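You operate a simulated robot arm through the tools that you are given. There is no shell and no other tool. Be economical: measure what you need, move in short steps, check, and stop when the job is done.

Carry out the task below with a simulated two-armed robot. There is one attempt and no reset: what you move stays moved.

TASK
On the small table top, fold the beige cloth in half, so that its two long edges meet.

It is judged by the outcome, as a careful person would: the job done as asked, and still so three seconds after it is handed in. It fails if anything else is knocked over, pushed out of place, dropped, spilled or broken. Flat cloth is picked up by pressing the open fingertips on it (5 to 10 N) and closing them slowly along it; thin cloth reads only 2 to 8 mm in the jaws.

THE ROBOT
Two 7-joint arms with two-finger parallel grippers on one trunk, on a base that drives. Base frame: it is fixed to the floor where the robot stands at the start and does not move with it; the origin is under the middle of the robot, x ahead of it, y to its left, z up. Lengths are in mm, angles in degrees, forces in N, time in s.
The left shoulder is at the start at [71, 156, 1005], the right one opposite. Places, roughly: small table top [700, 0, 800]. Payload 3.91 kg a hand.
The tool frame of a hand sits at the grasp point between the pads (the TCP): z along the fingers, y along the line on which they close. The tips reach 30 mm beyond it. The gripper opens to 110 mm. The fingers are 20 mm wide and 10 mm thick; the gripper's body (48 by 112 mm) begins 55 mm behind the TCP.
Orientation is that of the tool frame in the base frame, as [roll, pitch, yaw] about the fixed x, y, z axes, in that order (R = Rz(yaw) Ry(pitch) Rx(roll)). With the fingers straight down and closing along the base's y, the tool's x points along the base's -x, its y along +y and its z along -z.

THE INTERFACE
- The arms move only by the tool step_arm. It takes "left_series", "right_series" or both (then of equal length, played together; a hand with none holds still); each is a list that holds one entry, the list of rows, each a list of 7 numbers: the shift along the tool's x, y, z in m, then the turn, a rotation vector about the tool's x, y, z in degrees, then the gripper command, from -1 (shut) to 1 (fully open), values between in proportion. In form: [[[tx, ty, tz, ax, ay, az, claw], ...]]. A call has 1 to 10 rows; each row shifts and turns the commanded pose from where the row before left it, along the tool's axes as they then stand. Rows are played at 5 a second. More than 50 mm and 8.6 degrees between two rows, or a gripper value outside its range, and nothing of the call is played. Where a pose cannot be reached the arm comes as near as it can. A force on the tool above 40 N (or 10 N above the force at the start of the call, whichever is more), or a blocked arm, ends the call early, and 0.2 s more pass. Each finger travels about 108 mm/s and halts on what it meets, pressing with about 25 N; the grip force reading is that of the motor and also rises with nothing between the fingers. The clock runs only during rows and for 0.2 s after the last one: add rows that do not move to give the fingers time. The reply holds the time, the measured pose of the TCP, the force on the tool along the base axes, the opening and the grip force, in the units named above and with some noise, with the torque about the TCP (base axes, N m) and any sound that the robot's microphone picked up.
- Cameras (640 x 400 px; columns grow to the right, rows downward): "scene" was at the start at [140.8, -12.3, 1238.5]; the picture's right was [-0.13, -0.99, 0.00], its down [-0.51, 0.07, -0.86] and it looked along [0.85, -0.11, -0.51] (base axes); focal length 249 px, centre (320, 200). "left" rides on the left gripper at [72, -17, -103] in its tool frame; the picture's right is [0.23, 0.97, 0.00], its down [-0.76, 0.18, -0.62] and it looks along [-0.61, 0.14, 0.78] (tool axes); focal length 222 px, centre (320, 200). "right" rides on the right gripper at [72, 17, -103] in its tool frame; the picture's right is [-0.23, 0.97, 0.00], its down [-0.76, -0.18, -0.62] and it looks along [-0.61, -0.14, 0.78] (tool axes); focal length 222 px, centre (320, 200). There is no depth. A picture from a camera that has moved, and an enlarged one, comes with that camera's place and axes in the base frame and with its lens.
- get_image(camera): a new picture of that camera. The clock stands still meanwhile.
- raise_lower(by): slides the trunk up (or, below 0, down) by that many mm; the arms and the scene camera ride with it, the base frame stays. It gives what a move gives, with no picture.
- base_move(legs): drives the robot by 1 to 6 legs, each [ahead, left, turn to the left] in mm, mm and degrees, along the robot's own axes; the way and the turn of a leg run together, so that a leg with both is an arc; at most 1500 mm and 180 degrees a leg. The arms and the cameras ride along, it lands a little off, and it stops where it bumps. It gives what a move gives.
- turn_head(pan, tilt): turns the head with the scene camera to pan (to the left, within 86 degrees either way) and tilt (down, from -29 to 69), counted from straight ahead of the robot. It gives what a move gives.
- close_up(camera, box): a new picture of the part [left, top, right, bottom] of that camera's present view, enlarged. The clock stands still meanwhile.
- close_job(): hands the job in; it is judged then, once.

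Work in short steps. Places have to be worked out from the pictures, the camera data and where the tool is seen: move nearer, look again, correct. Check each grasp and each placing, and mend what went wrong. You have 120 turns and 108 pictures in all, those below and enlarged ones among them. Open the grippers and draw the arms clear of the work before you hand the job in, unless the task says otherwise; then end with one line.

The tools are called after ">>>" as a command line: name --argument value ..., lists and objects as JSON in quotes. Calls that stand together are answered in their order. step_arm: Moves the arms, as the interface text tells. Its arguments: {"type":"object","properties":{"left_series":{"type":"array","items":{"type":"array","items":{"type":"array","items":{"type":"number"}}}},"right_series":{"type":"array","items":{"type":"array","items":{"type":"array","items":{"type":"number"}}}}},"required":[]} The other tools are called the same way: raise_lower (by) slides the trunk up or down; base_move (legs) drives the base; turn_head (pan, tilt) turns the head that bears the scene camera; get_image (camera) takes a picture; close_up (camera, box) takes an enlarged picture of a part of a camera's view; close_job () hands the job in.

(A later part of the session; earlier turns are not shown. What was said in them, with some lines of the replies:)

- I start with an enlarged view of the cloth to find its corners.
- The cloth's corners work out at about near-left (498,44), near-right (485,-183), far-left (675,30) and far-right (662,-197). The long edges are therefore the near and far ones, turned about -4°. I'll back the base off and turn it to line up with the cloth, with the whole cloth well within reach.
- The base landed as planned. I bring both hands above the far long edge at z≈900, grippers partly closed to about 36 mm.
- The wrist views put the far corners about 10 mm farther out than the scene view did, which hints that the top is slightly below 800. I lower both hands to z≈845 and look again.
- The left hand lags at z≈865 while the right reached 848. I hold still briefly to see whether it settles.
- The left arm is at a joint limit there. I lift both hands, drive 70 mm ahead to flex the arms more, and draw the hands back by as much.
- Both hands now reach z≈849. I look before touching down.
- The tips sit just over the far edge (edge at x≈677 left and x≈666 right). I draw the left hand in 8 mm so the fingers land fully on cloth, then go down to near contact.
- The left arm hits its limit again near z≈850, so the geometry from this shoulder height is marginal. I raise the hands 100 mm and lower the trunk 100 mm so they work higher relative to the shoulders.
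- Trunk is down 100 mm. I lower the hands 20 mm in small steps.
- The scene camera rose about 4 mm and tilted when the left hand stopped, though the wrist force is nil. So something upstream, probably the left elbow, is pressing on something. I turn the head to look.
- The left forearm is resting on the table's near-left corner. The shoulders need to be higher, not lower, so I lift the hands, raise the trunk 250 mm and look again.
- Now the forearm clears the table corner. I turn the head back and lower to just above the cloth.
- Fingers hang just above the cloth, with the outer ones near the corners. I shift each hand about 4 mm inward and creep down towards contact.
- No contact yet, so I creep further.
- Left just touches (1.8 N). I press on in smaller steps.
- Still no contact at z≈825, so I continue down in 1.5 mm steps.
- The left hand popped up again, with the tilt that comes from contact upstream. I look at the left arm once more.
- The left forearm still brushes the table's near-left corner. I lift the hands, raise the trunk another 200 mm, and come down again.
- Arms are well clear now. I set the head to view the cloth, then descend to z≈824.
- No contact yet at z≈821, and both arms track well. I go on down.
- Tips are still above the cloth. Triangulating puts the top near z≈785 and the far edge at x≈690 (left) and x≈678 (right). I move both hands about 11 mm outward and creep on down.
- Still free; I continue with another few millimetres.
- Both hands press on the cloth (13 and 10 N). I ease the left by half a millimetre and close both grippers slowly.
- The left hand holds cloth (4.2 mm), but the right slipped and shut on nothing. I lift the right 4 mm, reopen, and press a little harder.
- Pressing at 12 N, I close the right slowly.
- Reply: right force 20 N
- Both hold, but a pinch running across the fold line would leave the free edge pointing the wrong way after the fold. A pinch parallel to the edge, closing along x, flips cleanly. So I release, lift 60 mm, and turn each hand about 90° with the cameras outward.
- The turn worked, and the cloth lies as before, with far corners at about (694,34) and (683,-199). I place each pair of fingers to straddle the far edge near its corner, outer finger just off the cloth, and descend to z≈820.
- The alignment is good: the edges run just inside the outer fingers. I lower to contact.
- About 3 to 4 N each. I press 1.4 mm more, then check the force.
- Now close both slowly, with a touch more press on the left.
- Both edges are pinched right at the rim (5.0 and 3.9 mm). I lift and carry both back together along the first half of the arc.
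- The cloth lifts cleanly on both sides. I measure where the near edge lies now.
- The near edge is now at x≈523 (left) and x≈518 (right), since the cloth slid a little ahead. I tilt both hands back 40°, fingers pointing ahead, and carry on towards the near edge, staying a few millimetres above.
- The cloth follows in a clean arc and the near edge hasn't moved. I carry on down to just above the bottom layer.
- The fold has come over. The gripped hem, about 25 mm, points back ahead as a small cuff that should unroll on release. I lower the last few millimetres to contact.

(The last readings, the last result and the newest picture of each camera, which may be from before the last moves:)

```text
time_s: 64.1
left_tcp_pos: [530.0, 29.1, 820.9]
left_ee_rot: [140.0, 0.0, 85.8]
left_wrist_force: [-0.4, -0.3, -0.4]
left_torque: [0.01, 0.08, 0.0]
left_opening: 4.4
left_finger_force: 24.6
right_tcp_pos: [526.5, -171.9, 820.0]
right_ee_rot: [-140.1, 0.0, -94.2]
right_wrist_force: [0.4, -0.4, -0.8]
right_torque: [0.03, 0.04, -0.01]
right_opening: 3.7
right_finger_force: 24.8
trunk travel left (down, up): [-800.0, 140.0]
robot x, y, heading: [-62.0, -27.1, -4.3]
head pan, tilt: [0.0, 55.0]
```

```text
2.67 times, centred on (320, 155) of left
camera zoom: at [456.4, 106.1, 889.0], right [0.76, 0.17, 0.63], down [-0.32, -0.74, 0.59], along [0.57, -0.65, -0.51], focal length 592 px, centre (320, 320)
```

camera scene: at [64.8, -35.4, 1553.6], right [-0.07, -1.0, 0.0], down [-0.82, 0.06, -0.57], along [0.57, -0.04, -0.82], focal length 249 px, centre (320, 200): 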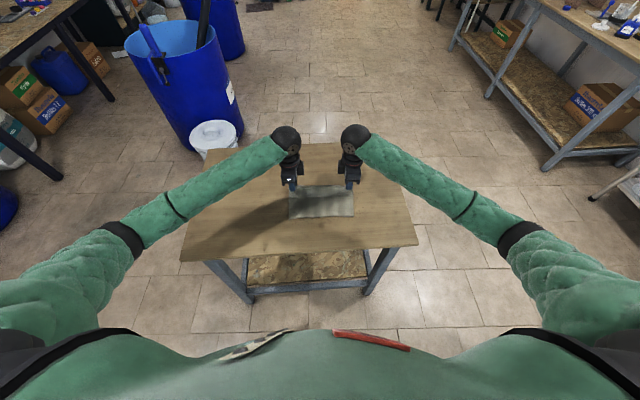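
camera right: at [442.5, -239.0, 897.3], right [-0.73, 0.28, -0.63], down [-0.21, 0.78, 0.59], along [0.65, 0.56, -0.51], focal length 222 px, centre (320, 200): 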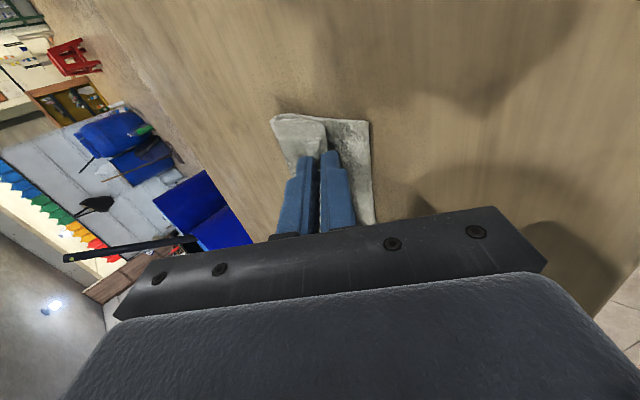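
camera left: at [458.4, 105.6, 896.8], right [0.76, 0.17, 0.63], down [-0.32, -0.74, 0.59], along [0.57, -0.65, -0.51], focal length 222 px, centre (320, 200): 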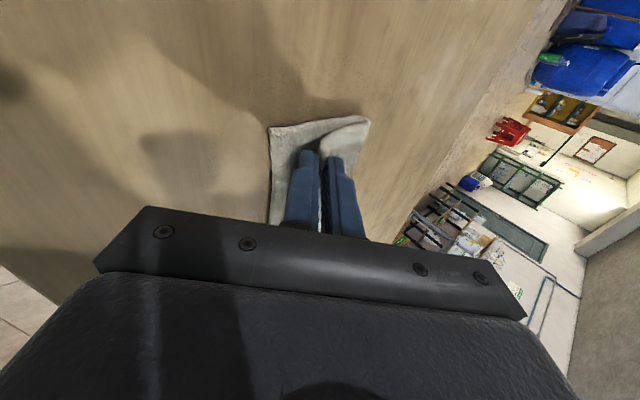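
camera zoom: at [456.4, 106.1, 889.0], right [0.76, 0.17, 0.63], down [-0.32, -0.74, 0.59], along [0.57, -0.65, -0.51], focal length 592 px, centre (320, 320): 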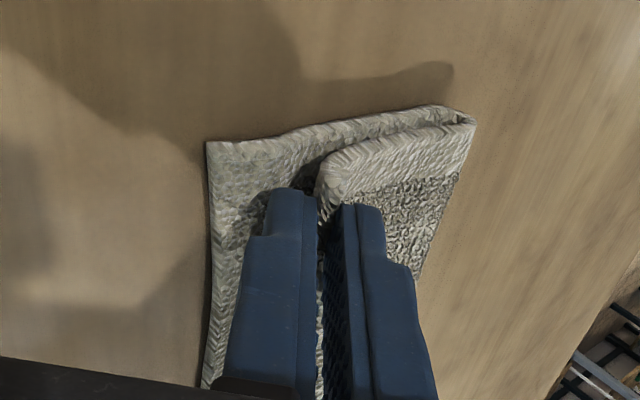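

The top layer lies neatly into the fingers on the left. I open both a little (to about 14 mm) and look.

>>> step_arm --left_series '[[[0, 0, 0, 0, 0, 0, -0.85], [0, 0, 0, 0, 0, 0, -0.75], [0, 0, 0, 0, 0, 0, -0.75], [0, 0, 0, 0, 0, 0, -0.75]]]' --right_series '[[[0, 0, 0, 0, 0, 0, -0.85], [0, 0, 0, 0, 0, 0, -0.75], [0, 0, 0, 0, 0, 0, -0.75], [0, 0, 0, 0, 0, 0, -0.75]]]'

>>> close_up --camera "left" --box '[200, 80, 440, 230]'

>>> close_up --camera "right" --box '[200, 80, 440, 230]'

>>> close_up --camera "scene" --box '[260, 170, 380, 245]'

```text
time_s: 65.1
left_tcp_pos: [529.6, 28.3, 820.4]
left_ee_rot: [140.1, 0.0, 85.8]
left_wrist_force: [0.5, -0.2, -0.6]
left_torque: [0.01, -0.04, -0.01]
left_opening: 13.9
left_finger_force: 0.1
right_tcp_pos: [525.6, -171.9, 819.8]
right_ee_rot: [-140.1, 0.0, -94.2]
right_wrist_force: [-0.7, 0.0, 0.3]
right_torque: [-0.01, 0.0, -0.02]
right_opening: 13.9
right_finger_force: 0.0
trunk travel left (down, up): [-800.0, 140.0]
robot x, y, heading: [-60.3, -25.1, -4.1]
head pan, tilt: [0.0, 55.0]
```

```text
2.67 times, centred on (320, 155) of left
camera zoom: at [456.3, 106.1, 889.0], right [0.76, 0.17, 0.63], down [-0.32, -0.74, 0.59], along [0.57, -0.65, -0.51], focal length 592 px, centre (320, 320)
```

zoom: 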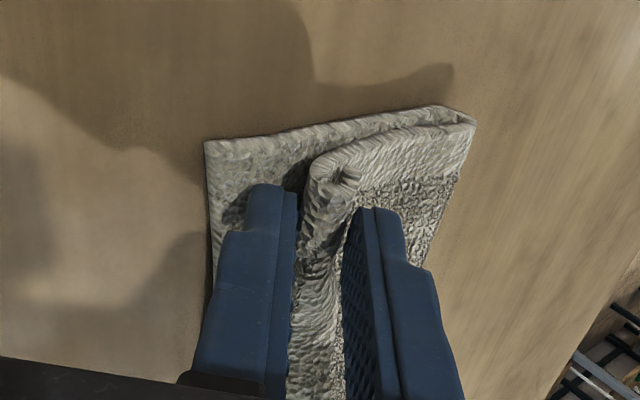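

```text
2.67 times, centred on (320, 155) of right
camera zoom: at [441.5, -239.7, 887.5], right [-0.73, 0.28, -0.63], down [-0.21, 0.78, 0.59], along [0.65, 0.56, -0.51], focal length 592 px, centre (320, 320)
```

zoom: 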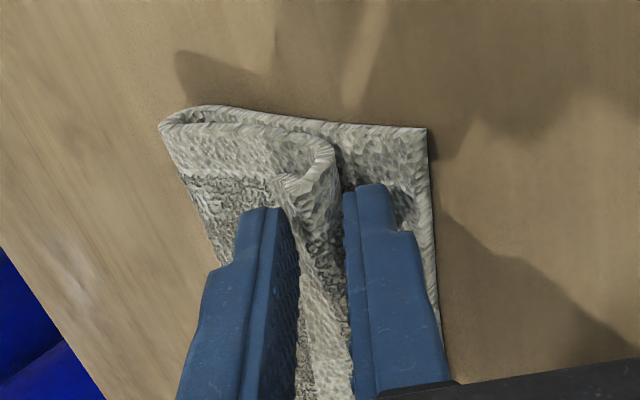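

```text
5.33 times, centred on (320, 208) of scene
camera zoom: at [64.0, -35.4, 1553.7], right [-0.07, -1.0, 0.0], down [-0.82, 0.06, -0.57], along [0.57, -0.04, -0.82], focal length 1326 px, centre (320, 160)
```

zoom: 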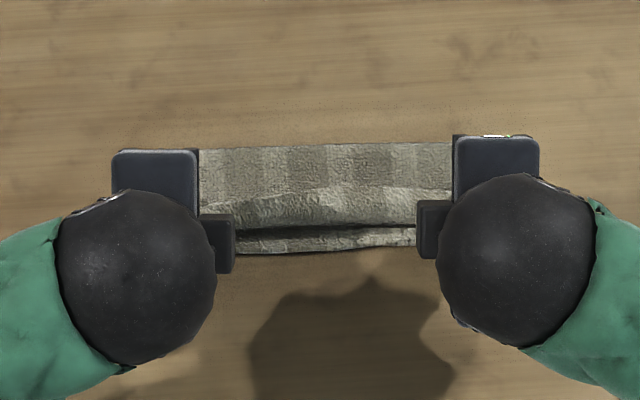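

Released; the hem is springing back already. I draw both hands out along their fingers and look at the result.

>>> step_arm --left_series '[[[0, 0, -0.01, 0, 0, 0, -0.75], [0, 0, -0.01, 0, 0, 0, -0.75], [0, 0, -0.02, 0, 0, 0, -0.75], [0, 0, -0.03, 0, 0, 0, -0.75], [0, 0, -0.03, 0, 0, 0, -0.75], [0, 0, 0, 0, 0, 0, -0.75]]]' --right_series '[[[0, 0, -0.01, 0, 0, 0, -0.75], [0, 0, -0.01, 0, 0, 0, -0.75], [0, 0, -0.02, 0, 0, 0, -0.75], [0, 0, -0.03, 0, 0, 0, -0.75], [0, 0, -0.03, 0, 0, 0, -0.75], [0, 0, 0, 0, 0, 0, -0.75]]]'

>>> close_up --camera "left" --box '[160, 40, 480, 240]'

>>> close_up --camera "scene" --box '[260, 170, 380, 245]'

```text
time_s: 66.5
left_tcp_pos: [465.5, 32.6, 892.8]
left_ee_rot: [140.1, 0.0, 85.9]
left_wrist_force: [0.2, 0.4, 0.3]
left_torque: [-0.02, 0.01, 0.03]
left_opening: 13.6
left_finger_force: 0.0
right_tcp_pos: [462.5, -166.5, 894.7]
right_ee_rot: [-140.1, 0.0, -94.2]
right_wrist_force: [0.1, 0.1, -0.4]
right_torque: [0.0, 0.0, 0.02]
right_opening: 13.7
right_finger_force: 0.1
trunk travel left (down, up): [-800.0, 140.0]
robot x, y, heading: [-58.8, -27.0, -4.3]
head pan, tilt: [0.0, 55.0]
```

```text
2.00 times, centred on (320, 140) of left
camera zoom: at [391.7, 110.0, 961.9], right [0.76, 0.17, 0.63], down [-0.32, -0.74, 0.59], along [0.57, -0.65, -0.51], focal length 444 px, centre (320, 320)
```

zoom: 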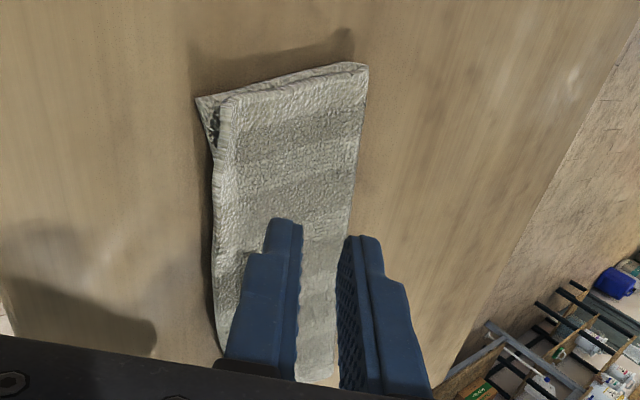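

```text
5.33 times, centred on (320, 208) of scene
camera zoom: at [64.8, -35.4, 1553.6], right [-0.07, -1.0, 0.0], down [-0.82, 0.06, -0.57], along [0.57, -0.04, -0.82], focal length 1326 px, centre (320, 160)
```

zoom: 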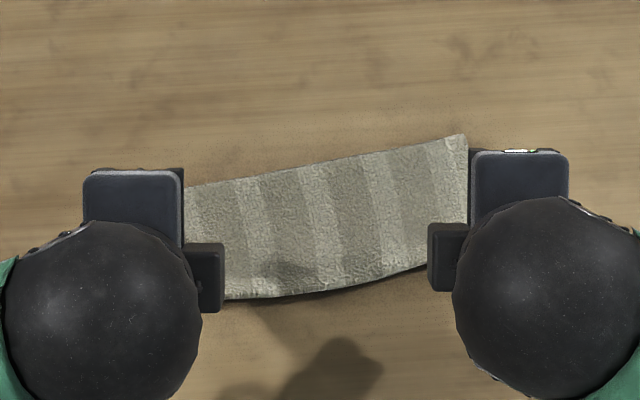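

The hem unrolled and the cloth is folded, though turned slightly by the withdrawal. I lift the hands up and outward for a clear look.

>>> step_arm --left_series '[[[0, 0.013, -0.0153, 0, 0, 0, -0.75], [0, 0.0193, -0.023, 0, 0, 0, -0.75], [0.03, 0.0193, -0.023, 0, 0, 0, -0.75], [0.035, 0, 0, 0, 0, 0, -0.75], [0.035, 0, 0, 0, 0, 0, -0.75], [0.035, 0, 0, 0, 0, 0, -0.75], [0, 0, 0, 0, 0, 0, -0.75]]]' --right_series '[[[0, -0.013, -0.0153, 0, 0, 0, -0.75], [0, -0.0193, -0.023, 0, 0, 0, -0.75], [0.03, -0.0193, -0.023, 0, 0, 0, -0.75], [0.035, 0, 0, 0, 0, 0, -0.75], [0.035, 0, 0, 0, 0, 0, -0.75], [0.035, 0, 0, 0, 0, 0, -0.75], [0, 0, 0, 0, 0, 0, -0.75]]]'

>>> close_up --camera "scene" --box '[260, 170, 380, 245]'

>>> get_image --camera "left"

>>> get_image --camera "right"

```text
time_s: 68.1
left_tcp_pos: [476.7, 167.9, 976.5]
left_ee_rot: [140.1, 0.0, 85.9]
left_wrist_force: [-0.2, -0.5, 0.8]
left_torque: [-0.01, 0.01, -0.02]
left_opening: 14.0
left_finger_force: 0.0
right_tcp_pos: [452.7, -301.8, 974.5]
right_ee_rot: [-140.1, -0.1, -94.3]
right_wrist_force: [-0.1, 0.2, 0.0]
right_torque: [0.01, -0.01, 0.04]
right_opening: 13.7
right_finger_force: 0.0
trunk travel left (down, up): [-800.0, 140.0]
robot x, y, heading: [-57.3, -22.0, -4.1]
head pan, tilt: [0.0, 55.0]
```

```text
5.33 times, centred on (320, 208) of scene
camera zoom: at [65.2, -35.6, 1553.6], right [-0.07, -1.0, 0.0], down [-0.82, 0.06, -0.57], along [0.57, -0.04, -0.82], focal length 1326 px, centre (320, 160)
```

zoom: 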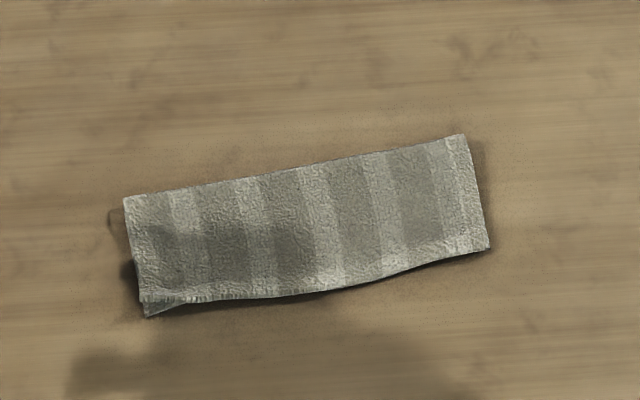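

```text
47 pictures are left
camera left: at [402.3, 245.6, 1044.4], right [0.76, 0.17, 0.62], down [-0.32, -0.74, 0.59], along [0.56, -0.65, -0.51], focal length 222 px, centre (320, 200)
```

left: 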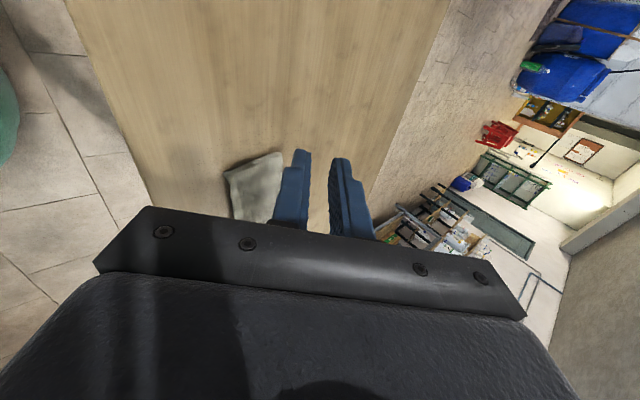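

```text
46 pictures are left
camera right: at [368.1, -369.7, 1042.2], right [-0.73, 0.28, -0.62], down [-0.21, 0.78, 0.59], along [0.65, 0.56, -0.51], focal length 222 px, centre (320, 200)
```

right: 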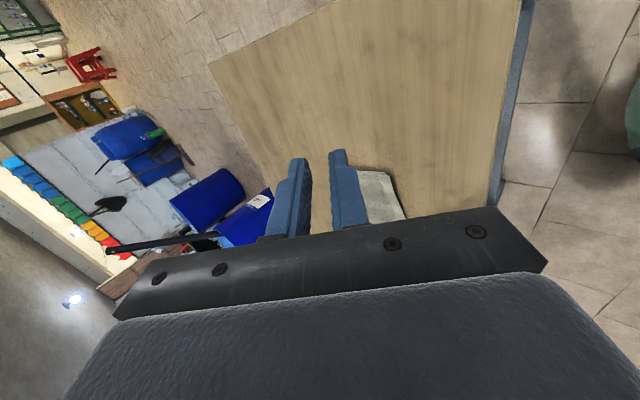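

The fold is nearly done; a small piece of the lower layer shows at the near-left corner. I enlarge that edge.

>>> close_up --camera "scene" --box '[278, 200, 358, 250]'

>>> turn_head --pan 0 --tilt 60

```text
8.00 times, centred on (318, 225) of scene
camera zoom: at [65.2, -35.6, 1553.6], right [-0.07, -1.0, 0.0], down [-0.82, 0.06, -0.57], along [0.57, -0.04, -0.82], focal length 1989 px, centre (336, 0)
```

zoom: 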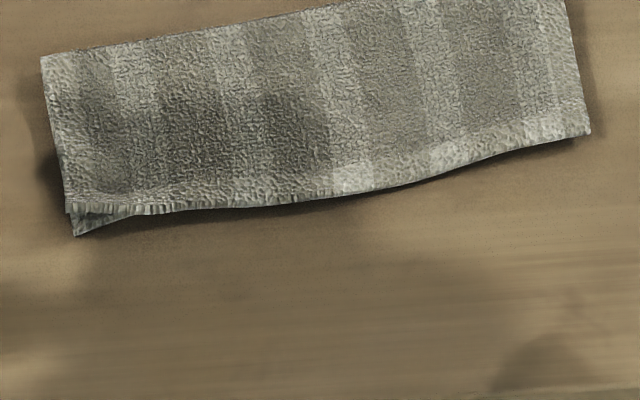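

```text
time_s: 68.7
left_tcp_pos: [474.6, 167.5, 975.6]
left_ee_rot: [140.0, 0.0, 85.8]
left_wrist_force: [0.2, 1.1, 0.6]
left_torque: [0.02, -0.06, 0.0]
left_opening: 13.6
left_finger_force: 0.1
right_tcp_pos: [452.4, -303.5, 975.0]
right_ee_rot: [-140.1, 0.0, -94.2]
right_wrist_force: [0.1, 0.5, 0.3]
right_torque: [-0.01, -0.02, 0.01]
right_opening: 14.0
right_finger_force: 0.0
trunk travel left (down, up): [-800.0, 140.0]
robot x, y, heading: [-54.3, -23.1, -4.1]
head pan, tilt: [0.0, 60.0]
```

The top edge covers the lower one except at the near-left corner (about 11 mm). To judge the rest I bring the left wrist camera down beside that corner.

>>> step_arm --left_series '[[[0, 0, 0, 8, 0, 0, -0.75], [0, 0, 0, 8, 0, 0, -0.75], [0, 0, 0, 8, 0, 0, -0.75], [0, 0, 0, 8, 0, 0, -0.75], [0, 0, 0, 8, 0, 0, -0.75], [-0.015, 0, 0.03, 0, 0, 0, -0.75], [-0.015, 0, 0.03, 0, 0, 0, -0.75], [-0.015, 0, 0.03, 0, 0, 0, -0.75], [-0.01, 0, 0.03, 0, 0, 0, -0.75], [0, 0, 0, 0, 0, 0, -0.75]]]' --right_series '[[[0, 0, 0, -8, 0, 0, -0.75], [0, 0, 0, -8, 0, 0, -0.75], [0, 0, 0, -8, 0, 0, -0.75], [0, 0, 0, -8, 0, 0, -0.75], [0, 0, 0, -8, 0, 0, -0.75], [-0.015, 0, 0.03, 0, 0, 0, -0.75], [-0.015, 0, 0.03, 0, 0, 0, -0.75], [-0.015, 0, 0.03, 0, 0, 0, -0.75], [-0.01, 0, 0.03, 0, 0, 0, -0.75], [0, 0, 0, 0, 0, 0, -0.75]]]'

>>> get_image --camera "left"

>>> get_image --camera "right"

```text
time_s: 70.9
left_tcp_pos: [473.9, 112.0, 855.3]
left_ee_rot: [179.9, -0.1, 86.0]
left_wrist_force: [-0.4, 0.3, -0.8]
left_torque: [0.04, 0.02, 0.0]
left_opening: 14.0
left_finger_force: 0.1
right_tcp_pos: [457.3, -247.7, 857.3]
right_ee_rot: [-180.0, 0.0, -94.2]
right_wrist_force: [0.3, 0.4, -0.4]
right_torque: [-0.01, -0.02, 0.0]
right_opening: 13.8
right_finger_force: 0.0
trunk travel left (down, up): [-800.0, 140.0]
robot x, y, heading: [-59.9, -25.2, -4.0]
head pan, tilt: [0.0, 60.0]
```

```text
44 pictures are left
camera left: at [462.2, 186.7, 958.8], right [0.99, 0.16, 0.0], down [0.12, -0.77, 0.62], along [0.1, -0.62, -0.78], focal length 222 px, centre (320, 200)
```

left: 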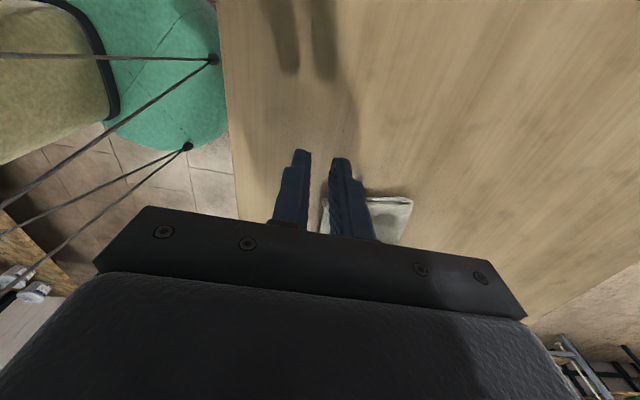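

```text
43 pictures are left
camera right: at [435.3, -318.5, 959.7], right [-0.95, 0.3, 0.0], down [0.23, 0.75, 0.62], along [0.18, 0.59, -0.78], focal length 222 px, centre (320, 200)
```

right: 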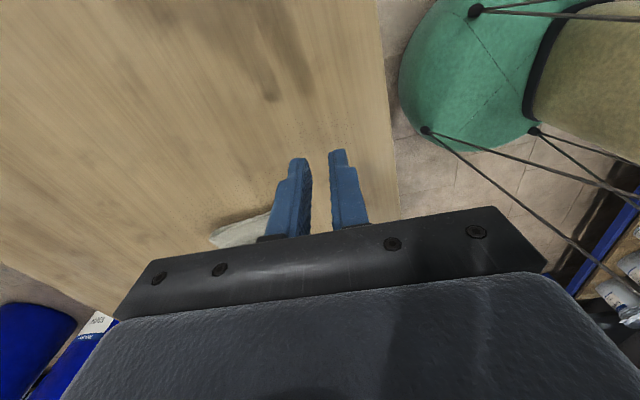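

The cameras see best just below themselves, so I shift both hands inward on the robot side of the cloth, well above the table.

>>> step_arm --left_series '[[[0, -0.02, -0.01, 0, 0, 0, -0.75], [0, -0.02, 0, 0, 0, 0, -0.75], [-0.03, 0, 0, 0, 0, 0, -0.75], [-0.03, 0, 0, 0, 0, 0, -0.75], [-0.025, 0, 0, 0, 0, 0, -0.75], [0, 0, 0, 0, 0, 0, -0.75]]]' --right_series '[[[0, 0, -0.01, 0, 0, 0, -0.75], [0, 0, 0, 0, 0, 0, -0.75], [-0.03, 0, 0, 0, 0, 0, -0.75], [-0.03, 0, 0, 0, 0, 0, -0.75], [-0.02, 0, 0, 0, 0, 0, -0.75], [0, 0, 0, 0, 0, 0, -0.75]]]'

>>> get_image --camera "left"

>>> get_image --camera "right"

```text
time_s: 72.3
left_tcp_pos: [425.0, 30.2, 866.9]
left_ee_rot: [-180.0, -0.1, 85.9]
left_wrist_force: [0.1, -0.9, -0.1]
left_torque: [0.01, 0.01, 0.0]
left_opening: 13.7
left_finger_force: 0.0
right_tcp_pos: [462.6, -167.5, 866.2]
right_ee_rot: [-180.0, 0.0, -94.2]
right_wrist_force: [0.0, -0.4, 0.4]
right_torque: [-0.02, -0.01, 0.03]
right_opening: 13.5
right_finger_force: 0.1
trunk travel left (down, up): [-800.0, 140.0]
robot x, y, heading: [-57.7, -26.0, -4.0]
head pan, tilt: [0.0, 60.0]
```

```text
42 pictures are left
camera left: at [413.6, 102.6, 969.1], right [0.99, 0.16, 0.0], down [0.12, -0.77, 0.62], along [0.1, -0.62, -0.78], focal length 222 px, centre (320, 200)
```

left: 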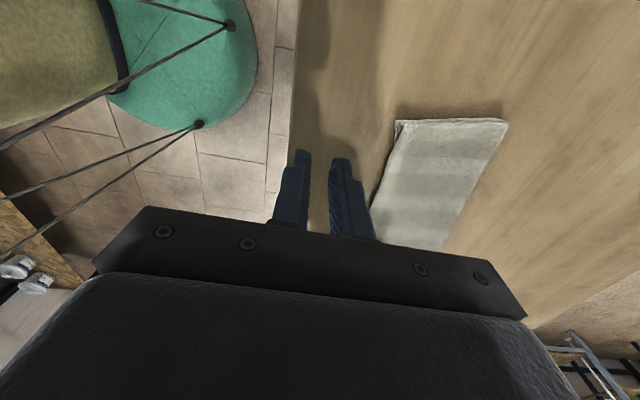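

```text
41 pictures are left
camera right: at [439.9, -240.1, 969.1], right [-0.95, 0.3, 0.0], down [0.23, 0.75, 0.62], along [0.19, 0.59, -0.78], focal length 222 px, centre (320, 200)
```

right: 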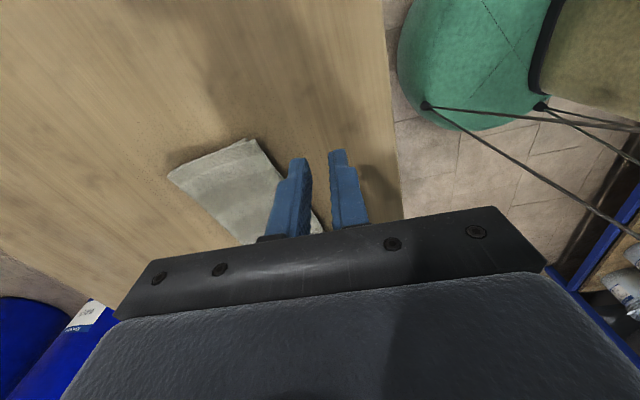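

>>> close_up --camera "left" --box '[350, 100, 526, 210]'

>>> close_up --camera "right" --box '[150, 125, 326, 235]'

```text
3.64 times, centred on (438, 155) of left
camera zoom: at [413.6, 102.6, 969.1], right [0.99, 0.16, 0.0], down [0.12, -0.77, 0.62], along [0.1, -0.62, -0.78], focal length 808 px, centre (-109, 364)
```

zoom: 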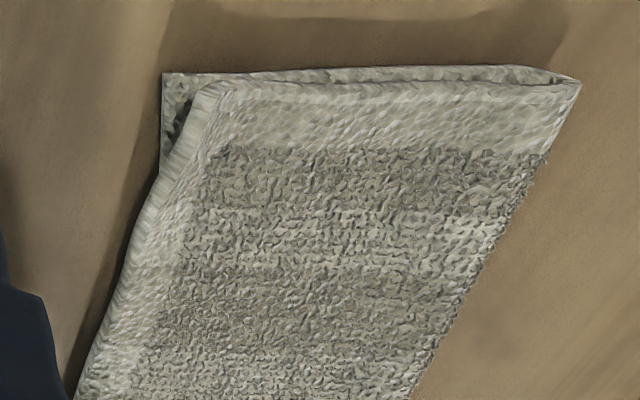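

```text
3.64 times, centred on (238, 180) of right
camera zoom: at [439.9, -240.1, 969.1], right [-0.95, 0.3, 0.0], down [0.23, 0.75, 0.62], along [0.19, 0.59, -0.78], focal length 808 px, centre (618, 273)
```

zoom: 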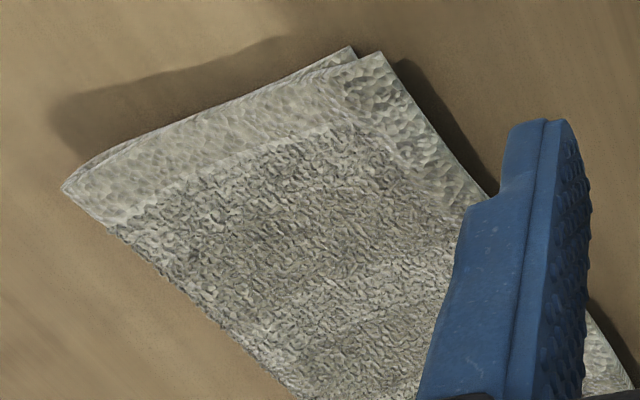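

At the near edge the left corner of the top layer sits about 11 mm short, and the right one overhangs about 8 mm. I'll improve the left by pinching only the top layer near that corner and easing it about 12 mm towards the robot. First I move and align the left hand above it.

>>> step_arm --left_series '[[[0.0043, 0.0308, 0, 0, 0, 0, -0.5], [0.0043, 0.0308, 0, 0, 0, 0, -0.5], [0.0043, 0.0308, 0, 0, 0, 0, -0.5], [0, 0, 0, 0, 0, -6.75, -0.5], [0, 0, 0, 0, 0, -6.75, -0.5], [0, 0, 0.015, 0, 0, 0, -0.5], [0, 0, 0.012, 0, 0, 0, -0.5], [0, 0, 0, 0, 0, 0, -0.5]]]'

>>> close_up --camera "left" --box '[160, 60, 480, 260]'

```text
time_s: 74.1
left_tcp_pos: [520.2, 36.8, 840.2]
left_ee_rot: [-180.0, 0.1, 99.6]
left_wrist_force: [0.2, 1.0, 0.0]
left_torque: [-0.02, 0.06, -0.02]
left_opening: 27.4
left_finger_force: 0.1
right_tcp_pos: [463.3, -168.5, 867.2]
right_ee_rot: [179.9, 0.0, -94.2]
right_wrist_force: [0.5, 0.4, 0.6]
right_torque: [0.03, -0.07, 0.02]
right_opening: 13.5
right_finger_force: 0.1
trunk travel left (down, up): [-800.0, 140.0]
robot x, y, heading: [-55.7, -24.7, -4.0]
head pan, tilt: [0.0, 60.0]
```

```text
2.00 times, centred on (320, 160) of left
camera zoom: at [491.6, 105.4, 944.0], right [0.92, 0.38, 0.0], down [0.3, -0.72, 0.62], along [0.24, -0.58, -0.78], focal length 444 px, centre (320, 280)
```

zoom: 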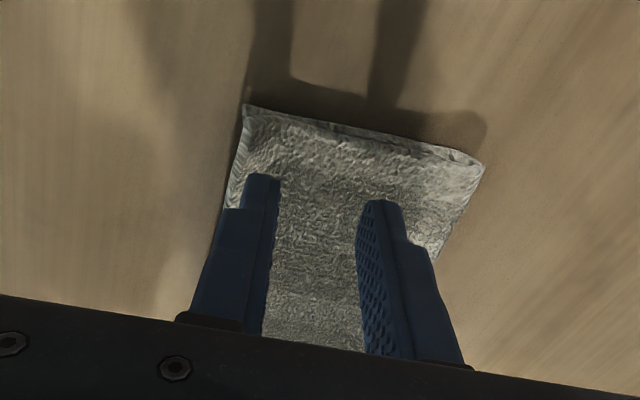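

The fingers sit over the top layer, back from its edge. I lower until light contact.

>>> step_arm --left_series '[[[0, 0, 0.006, 0, 0, 0, -0.5], [0, 0, 0.005, 0, 0, 0, -0.5], [0, 0, 0.004, 0, 0, 0, -0.5], [0, 0, 0.002, 0, 0, 0, -0.5], [0, 0, 0.002, 0, 0, 0, -0.5], [0, 0, 0, 0, 0, 0, -0.5]]]'

```text
time_s: 75.5
left_tcp_pos: [519.3, 37.6, 820.4]
left_ee_rot: [180.0, 0.0, 99.3]
left_wrist_force: [0.0, 0.1, -0.2]
left_torque: [0.02, -0.01, -0.01]
left_opening: 27.4
left_finger_force: 0.0
right_tcp_pos: [463.6, -167.7, 865.3]
right_ee_rot: [179.9, -0.1, -94.3]
right_wrist_force: [-0.7, 0.8, 0.1]
right_torque: [0.0, -0.01, 0.03]
right_opening: 14.1
right_finger_force: 0.0
trunk travel left (down, up): [-800.0, 140.0]
robot x, y, heading: [-60.3, -24.5, -4.1]
head pan, tilt: [0.0, 60.0]
```

>>> step_arm --left_series '[[[0, 0, 0.0015, 0, 0, 0, -0.5], [0, 0, 0.0015, 0, 0, 0, -0.5], [0, 0, 0, 0, 0, 0, -0.5]]]'

```text
time_s: 76.3
left_tcp_pos: [519.6, 37.7, 816.3]
left_ee_rot: [180.0, 0.0, 99.3]
left_wrist_force: [0.1, 0.4, 4.4]
left_torque: [0.0, 0.01, 0.02]
left_opening: 27.1
left_finger_force: 0.1
right_tcp_pos: [463.1, -169.1, 866.4]
right_ee_rot: [-179.9, 0.0, -94.3]
right_wrist_force: [0.1, 0.1, -0.6]
right_torque: [-0.01, -0.01, -0.01]
right_opening: 13.7
right_finger_force: 0.1
trunk travel left (down, up): [-800.0, 140.0]
robot x, y, heading: [-59.0, -28.7, -4.2]
head pan, tilt: [0.0, 60.0]
```

Contact at 4.4 N. A hair more press, then a slow close.

>>> step_arm --left_series '[[[0, 0, 0.0008, 0, 0, 0, -0.5], [0, 0, 0, 0, 0, 0, -0.56], [0, 0, 0, 0, 0, 0, -0.62], [0, 0, 0, 0, 0, 0, -0.68], [0, 0, 0, 0, 0, 0, -0.74], [0, 0, 0, 0, 0, 0, -0.8], [0, 0, 0, 0, 0, 0, -0.86], [0, 0, 0, 0, 0, 0, -0.93], [0, 0, 0, 0, 0, 0, -1], [0, 0, 0, 0, 0, 0, -1]]]'

>>> close_up --camera "left" --box '[160, 60, 480, 260]'

```text
time_s: 78.5
left_tcp_pos: [521.1, 37.9, 818.2]
left_ee_rot: [179.9, 0.0, 99.3]
left_wrist_force: [0.6, 0.2, 3.6]
left_torque: [0.04, 0.0, -0.03]
left_opening: 6.1
left_finger_force: 25.0
right_tcp_pos: [462.3, -167.9, 866.4]
right_ee_rot: [-180.0, 0.0, -94.2]
right_wrist_force: [0.0, -0.2, 0.4]
right_torque: [-0.01, 0.03, 0.02]
right_opening: 14.0
right_finger_force: 0.0
trunk travel left (down, up): [-800.0, 140.0]
robot x, y, heading: [-60.5, -26.1, -4.1]
head pan, tilt: [0.0, 60.0]
```

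```text
2.00 times, centred on (320, 160) of left
camera zoom: at [491.8, 105.9, 921.0], right [0.92, 0.38, 0.0], down [0.3, -0.72, 0.62], along [0.24, -0.58, -0.78], focal length 444 px, centre (320, 280)
```

zoom: 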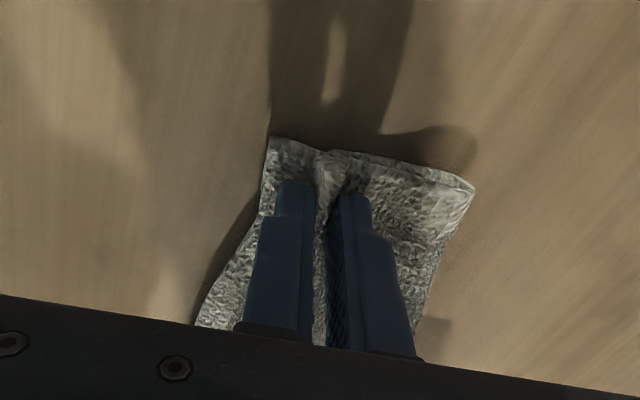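

It grips (6.1 mm). I lift 18 mm to see whether only the top layer came.

>>> step_arm --left_series '[[[0, 0, -0.006, 0, 0, 0, -1], [0, 0, -0.006, 0, 0, 0, -1], [0, 0, -0.006, 0, 0, 0, -1], [0, 0, 0, 0, 0, 0, -1]]]'

>>> close_up --camera "left" --box '[160, 60, 480, 260]'

>>> close_up --camera "scene" --box '[260, 155, 380, 230]'

```text
time_s: 79.5
left_tcp_pos: [519.2, 37.5, 834.7]
left_ee_rot: [-180.0, 0.0, 99.5]
left_wrist_force: [0.9, -1.1, 0.4]
left_torque: [0.02, -0.05, -0.02]
left_opening: 6.3
left_finger_force: 24.9
right_tcp_pos: [462.4, -169.0, 865.5]
right_ee_rot: [-179.9, 0.1, -94.1]
right_wrist_force: [-0.6, 0.3, 0.1]
right_torque: [0.0, 0.03, 0.0]
right_opening: 13.6
right_finger_force: 0.0
trunk travel left (down, up): [-800.0, 140.0]
robot x, y, heading: [-57.1, -23.0, -4.1]
head pan, tilt: [0.0, 60.0]
```

```text
2.00 times, centred on (320, 160) of left
camera zoom: at [491.2, 106.1, 938.2], right [0.92, 0.38, 0.0], down [0.3, -0.72, 0.62], along [0.24, -0.58, -0.78], focal length 444 px, centre (320, 280)
```

zoom: 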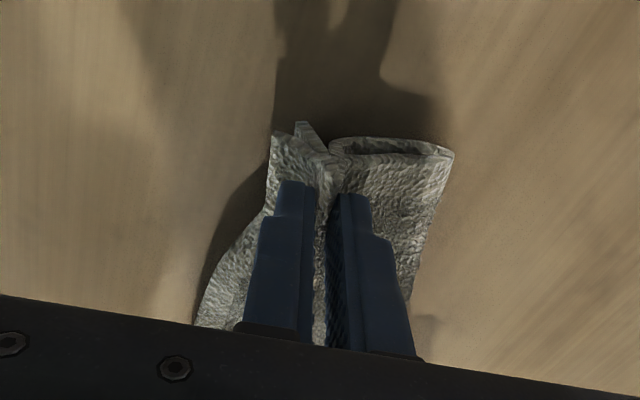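

```text
5.33 times, centred on (320, 192) of scene
camera zoom: at [58.6, -35.0, 1547.6], right [-0.07, -1.0, 0.0], down [-0.86, 0.06, -0.5], along [0.5, -0.04, -0.87], focal length 1326 px, centre (320, 240)
```

zoom: 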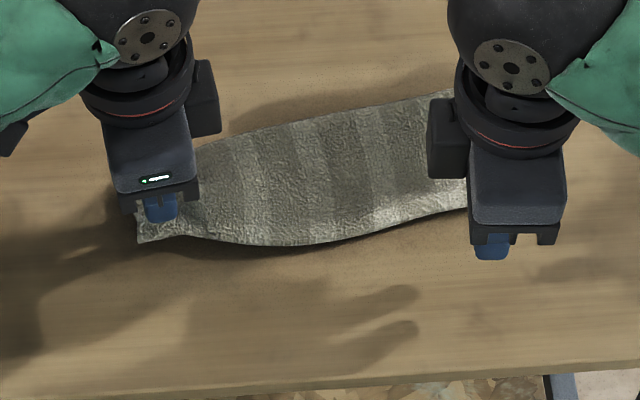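

Both layers came up together. I set them back where they were and open at the surface.

>>> step_arm --left_series '[[[0, 0, 0.006, 0, 0, 0, -1], [0, 0, 0.006, 0, 0, 0, -1], [0, 0, 0.003, 0, 0, 0, -1], [0, 0, 0, 0, 0, 0, -0.85], [0, 0, 0, 0, 0, 0, -0.7], [0, 0, 0, 0, 0, 0, -0.5], [0, 0, 0, 0, 0, 0, -0.5], [0, 0, -0.015, 0, 0, 0, -0.5], [0, 0, -0.03, 0, 0, 0, -0.5], [0, 0, -0.03, 0, 0, 0, -0.5]]]'

>>> close_up --camera "left" --box '[160, 60, 480, 260]'

>>> close_up --camera "scene" --box '[260, 155, 380, 230]'

```text
time_s: 81.7
left_tcp_pos: [518.4, 36.2, 894.4]
left_ee_rot: [-179.9, 0.1, 99.2]
left_wrist_force: [-0.5, 0.0, -0.4]
left_torque: [-0.03, -0.01, 0.02]
left_opening: 27.6
left_finger_force: 0.1
right_tcp_pos: [461.8, -168.3, 868.1]
right_ee_rot: [-180.0, 0.0, -94.2]
right_wrist_force: [-0.4, 0.6, -0.5]
right_torque: [-0.02, 0.03, 0.02]
right_opening: 13.7
right_finger_force: 0.0
trunk travel left (down, up): [-800.0, 140.0]
robot x, y, heading: [-59.9, -29.8, -4.1]
head pan, tilt: [0.0, 60.0]
```

```text
2.00 times, centred on (320, 160) of left
camera zoom: at [490.5, 105.2, 997.3], right [0.92, 0.38, 0.0], down [0.3, -0.72, 0.62], along [0.24, -0.58, -0.78], focal length 444 px, centre (320, 280)
```

zoom: 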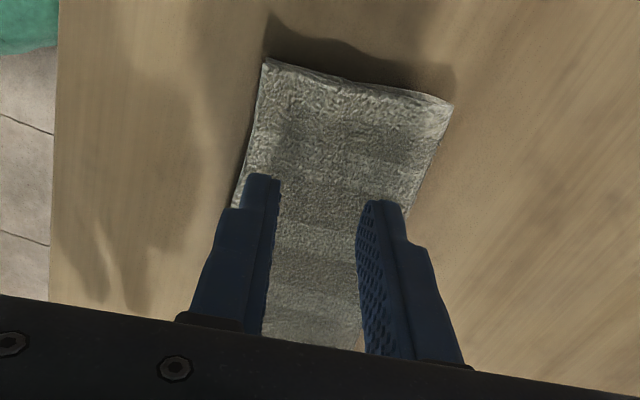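

```text
5.33 times, centred on (320, 192) of scene
camera zoom: at [58.6, -35.2, 1547.6], right [-0.07, -1.0, 0.0], down [-0.86, 0.06, -0.5], along [0.5, -0.04, -0.87], focal length 1326 px, centre (320, 240)
```

zoom: 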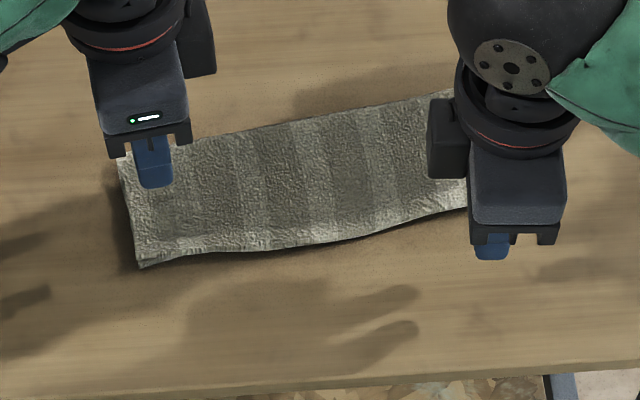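

The released corner now seems to have the layers almost together. I draw both hands up and out and check.

>>> step_arm --left_series '[[[0, 0, -0.03, 0, 0, 0, -0.5], [0, 0, -0.03, 0, 0, 0, -0.5], [0.04, 0, 0, 0, 0, 0, -0.5], [0.04, 0, 0, 0, 0, 0, -0.5], [0.04, 0, 0, 0, 0, 0, -0.5], [0, 0, 0, 0, 0, 0, -0.5]]]' --right_series '[[[0, 0, -0.03, 0, 0, 0, -0.5], [0, 0, -0.03, 0, 0, 0, -0.5], [0.04, 0, 0, 0, 0, 0, -0.5], [0.04, 0, 0, 0, 0, 0, -0.5], [0.04, 0, 0, 0, 0, 0, -0.5], [0, 0, 0, 0, 0, 0, -0.5]]]'

>>> close_up --camera "scene" --box '[270, 160, 366, 220]'

>>> get_image --camera "left"

```text
time_s: 83.1
left_tcp_pos: [500.8, 153.4, 954.9]
left_ee_rot: [-179.9, 0.0, 99.3]
left_wrist_force: [0.3, -1.2, -0.2]
left_torque: [0.02, 0.02, 0.01]
left_opening: 27.5
left_finger_force: 0.1
right_tcp_pos: [453.4, -289.3, 922.5]
right_ee_rot: [179.8, 0.0, -94.2]
right_wrist_force: [0.1, 0.2, -0.2]
right_torque: [0.03, -0.02, -0.03]
right_opening: 27.6
right_finger_force: 0.1
trunk travel left (down, up): [-800.0, 140.0]
robot x, y, heading: [-60.3, -23.3, -4.0]
head pan, tilt: [0.0, 60.0]
```

```text
6.67 times, centred on (318, 190) of scene
camera zoom: at [60.0, -35.2, 1547.5], right [-0.07, -1.0, 0.0], down [-0.86, 0.06, -0.5], along [0.5, -0.04, -0.87], focal length 1658 px, centre (333, 267)
```

zoom: 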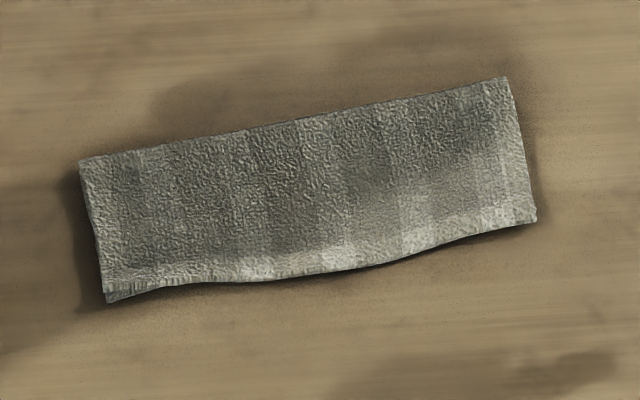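

```text
31 pictures are left
camera left: at [471.9, 222.3, 1057.9], right [0.92, 0.38, 0.0], down [0.3, -0.72, 0.62], along [0.24, -0.58, -0.78], focal length 222 px, centre (320, 200)
```

left: 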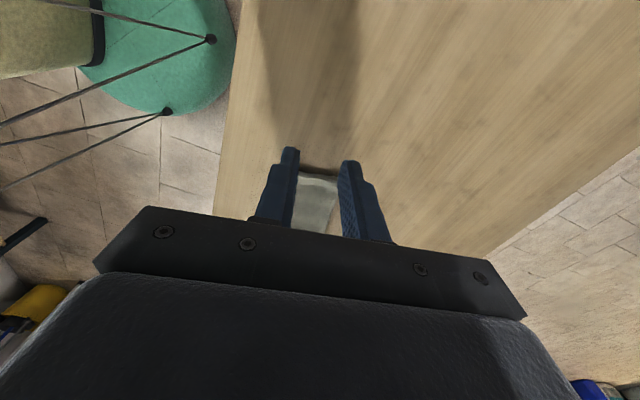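

The near-left mismatch is now only about 5 mm and the right about 8 mm. The cloth lies flat in a neat half fold, so I open the grippers and draw the arms well clear.

>>> step_arm --left_series '[[[0.03, 0, -0.03, 0, 0, 0, 0.5], [0.03, 0, -0.03, 0, 0, 0, 0.5], [0.03, 0, -0.02, 0, 0, 0, 0.5], [0, 0, 0, 0, 0, 0, 0.5], [0, 0, 0, 0, 0, 0, 0.5]]]' --right_series '[[[0.03, 0, -0.03, 0, 0, 0, 0.5], [0.03, 0, -0.03, 0, 0, 0, 0.5], [0.03, 0, -0.02, 0, 0, 0, 0.5], [0, 0, 0, 0, 0, 0, 0.5], [0, 0, 0, 0, 0, 0, 0.5]]]'

>>> get_image --camera "scene"

```text
time_s: 84.3
left_tcp_pos: [483.0, 247.2, 1035.7]
left_ee_rot: [-180.0, -0.1, 99.3]
left_wrist_force: [-0.3, 0.1, -0.5]
left_torque: [-0.03, -0.01, -0.01]
left_opening: 82.6
left_finger_force: 0.0
right_tcp_pos: [448.6, -377.8, 1006.5]
right_ee_rot: [180.0, -0.1, -94.2]
right_wrist_force: [-0.3, 0.9, -0.6]
right_torque: [-0.01, 0.03, -0.03]
right_opening: 82.7
right_finger_force: 0.2
trunk travel left (down, up): [-800.0, 140.0]
robot x, y, heading: [-57.9, -27.4, -4.5]
head pan, tilt: [0.0, 60.0]
```

```text
30 pictures are left
camera scene: at [58.2, -34.9, 1547.7], right [-0.07, -1.0, 0.0], down [-0.86, 0.06, -0.5], along [0.5, -0.04, -0.87], focal length 249 px, centre (320, 200)
```

scene: 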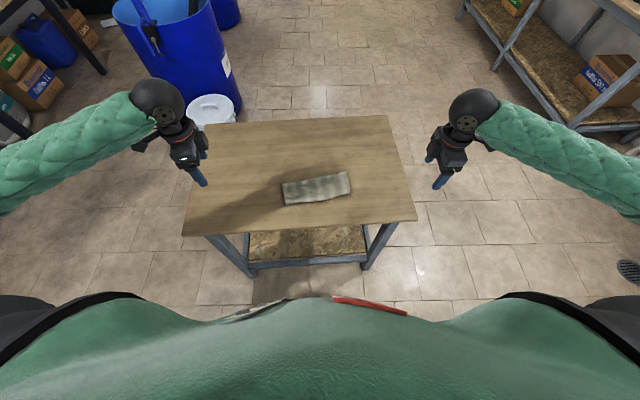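

The cloth is folded and lying still, both arms are clear, and nothing else looks disturbed. I hand the job in.

>>> close_job

```text
The job is handed in.
```

The beige cloth is folded in half on the small table. Its two long edges meet to within about 5 mm at the left corner and 8 mm at the right, and the folded cloth ended up turned about 9°.
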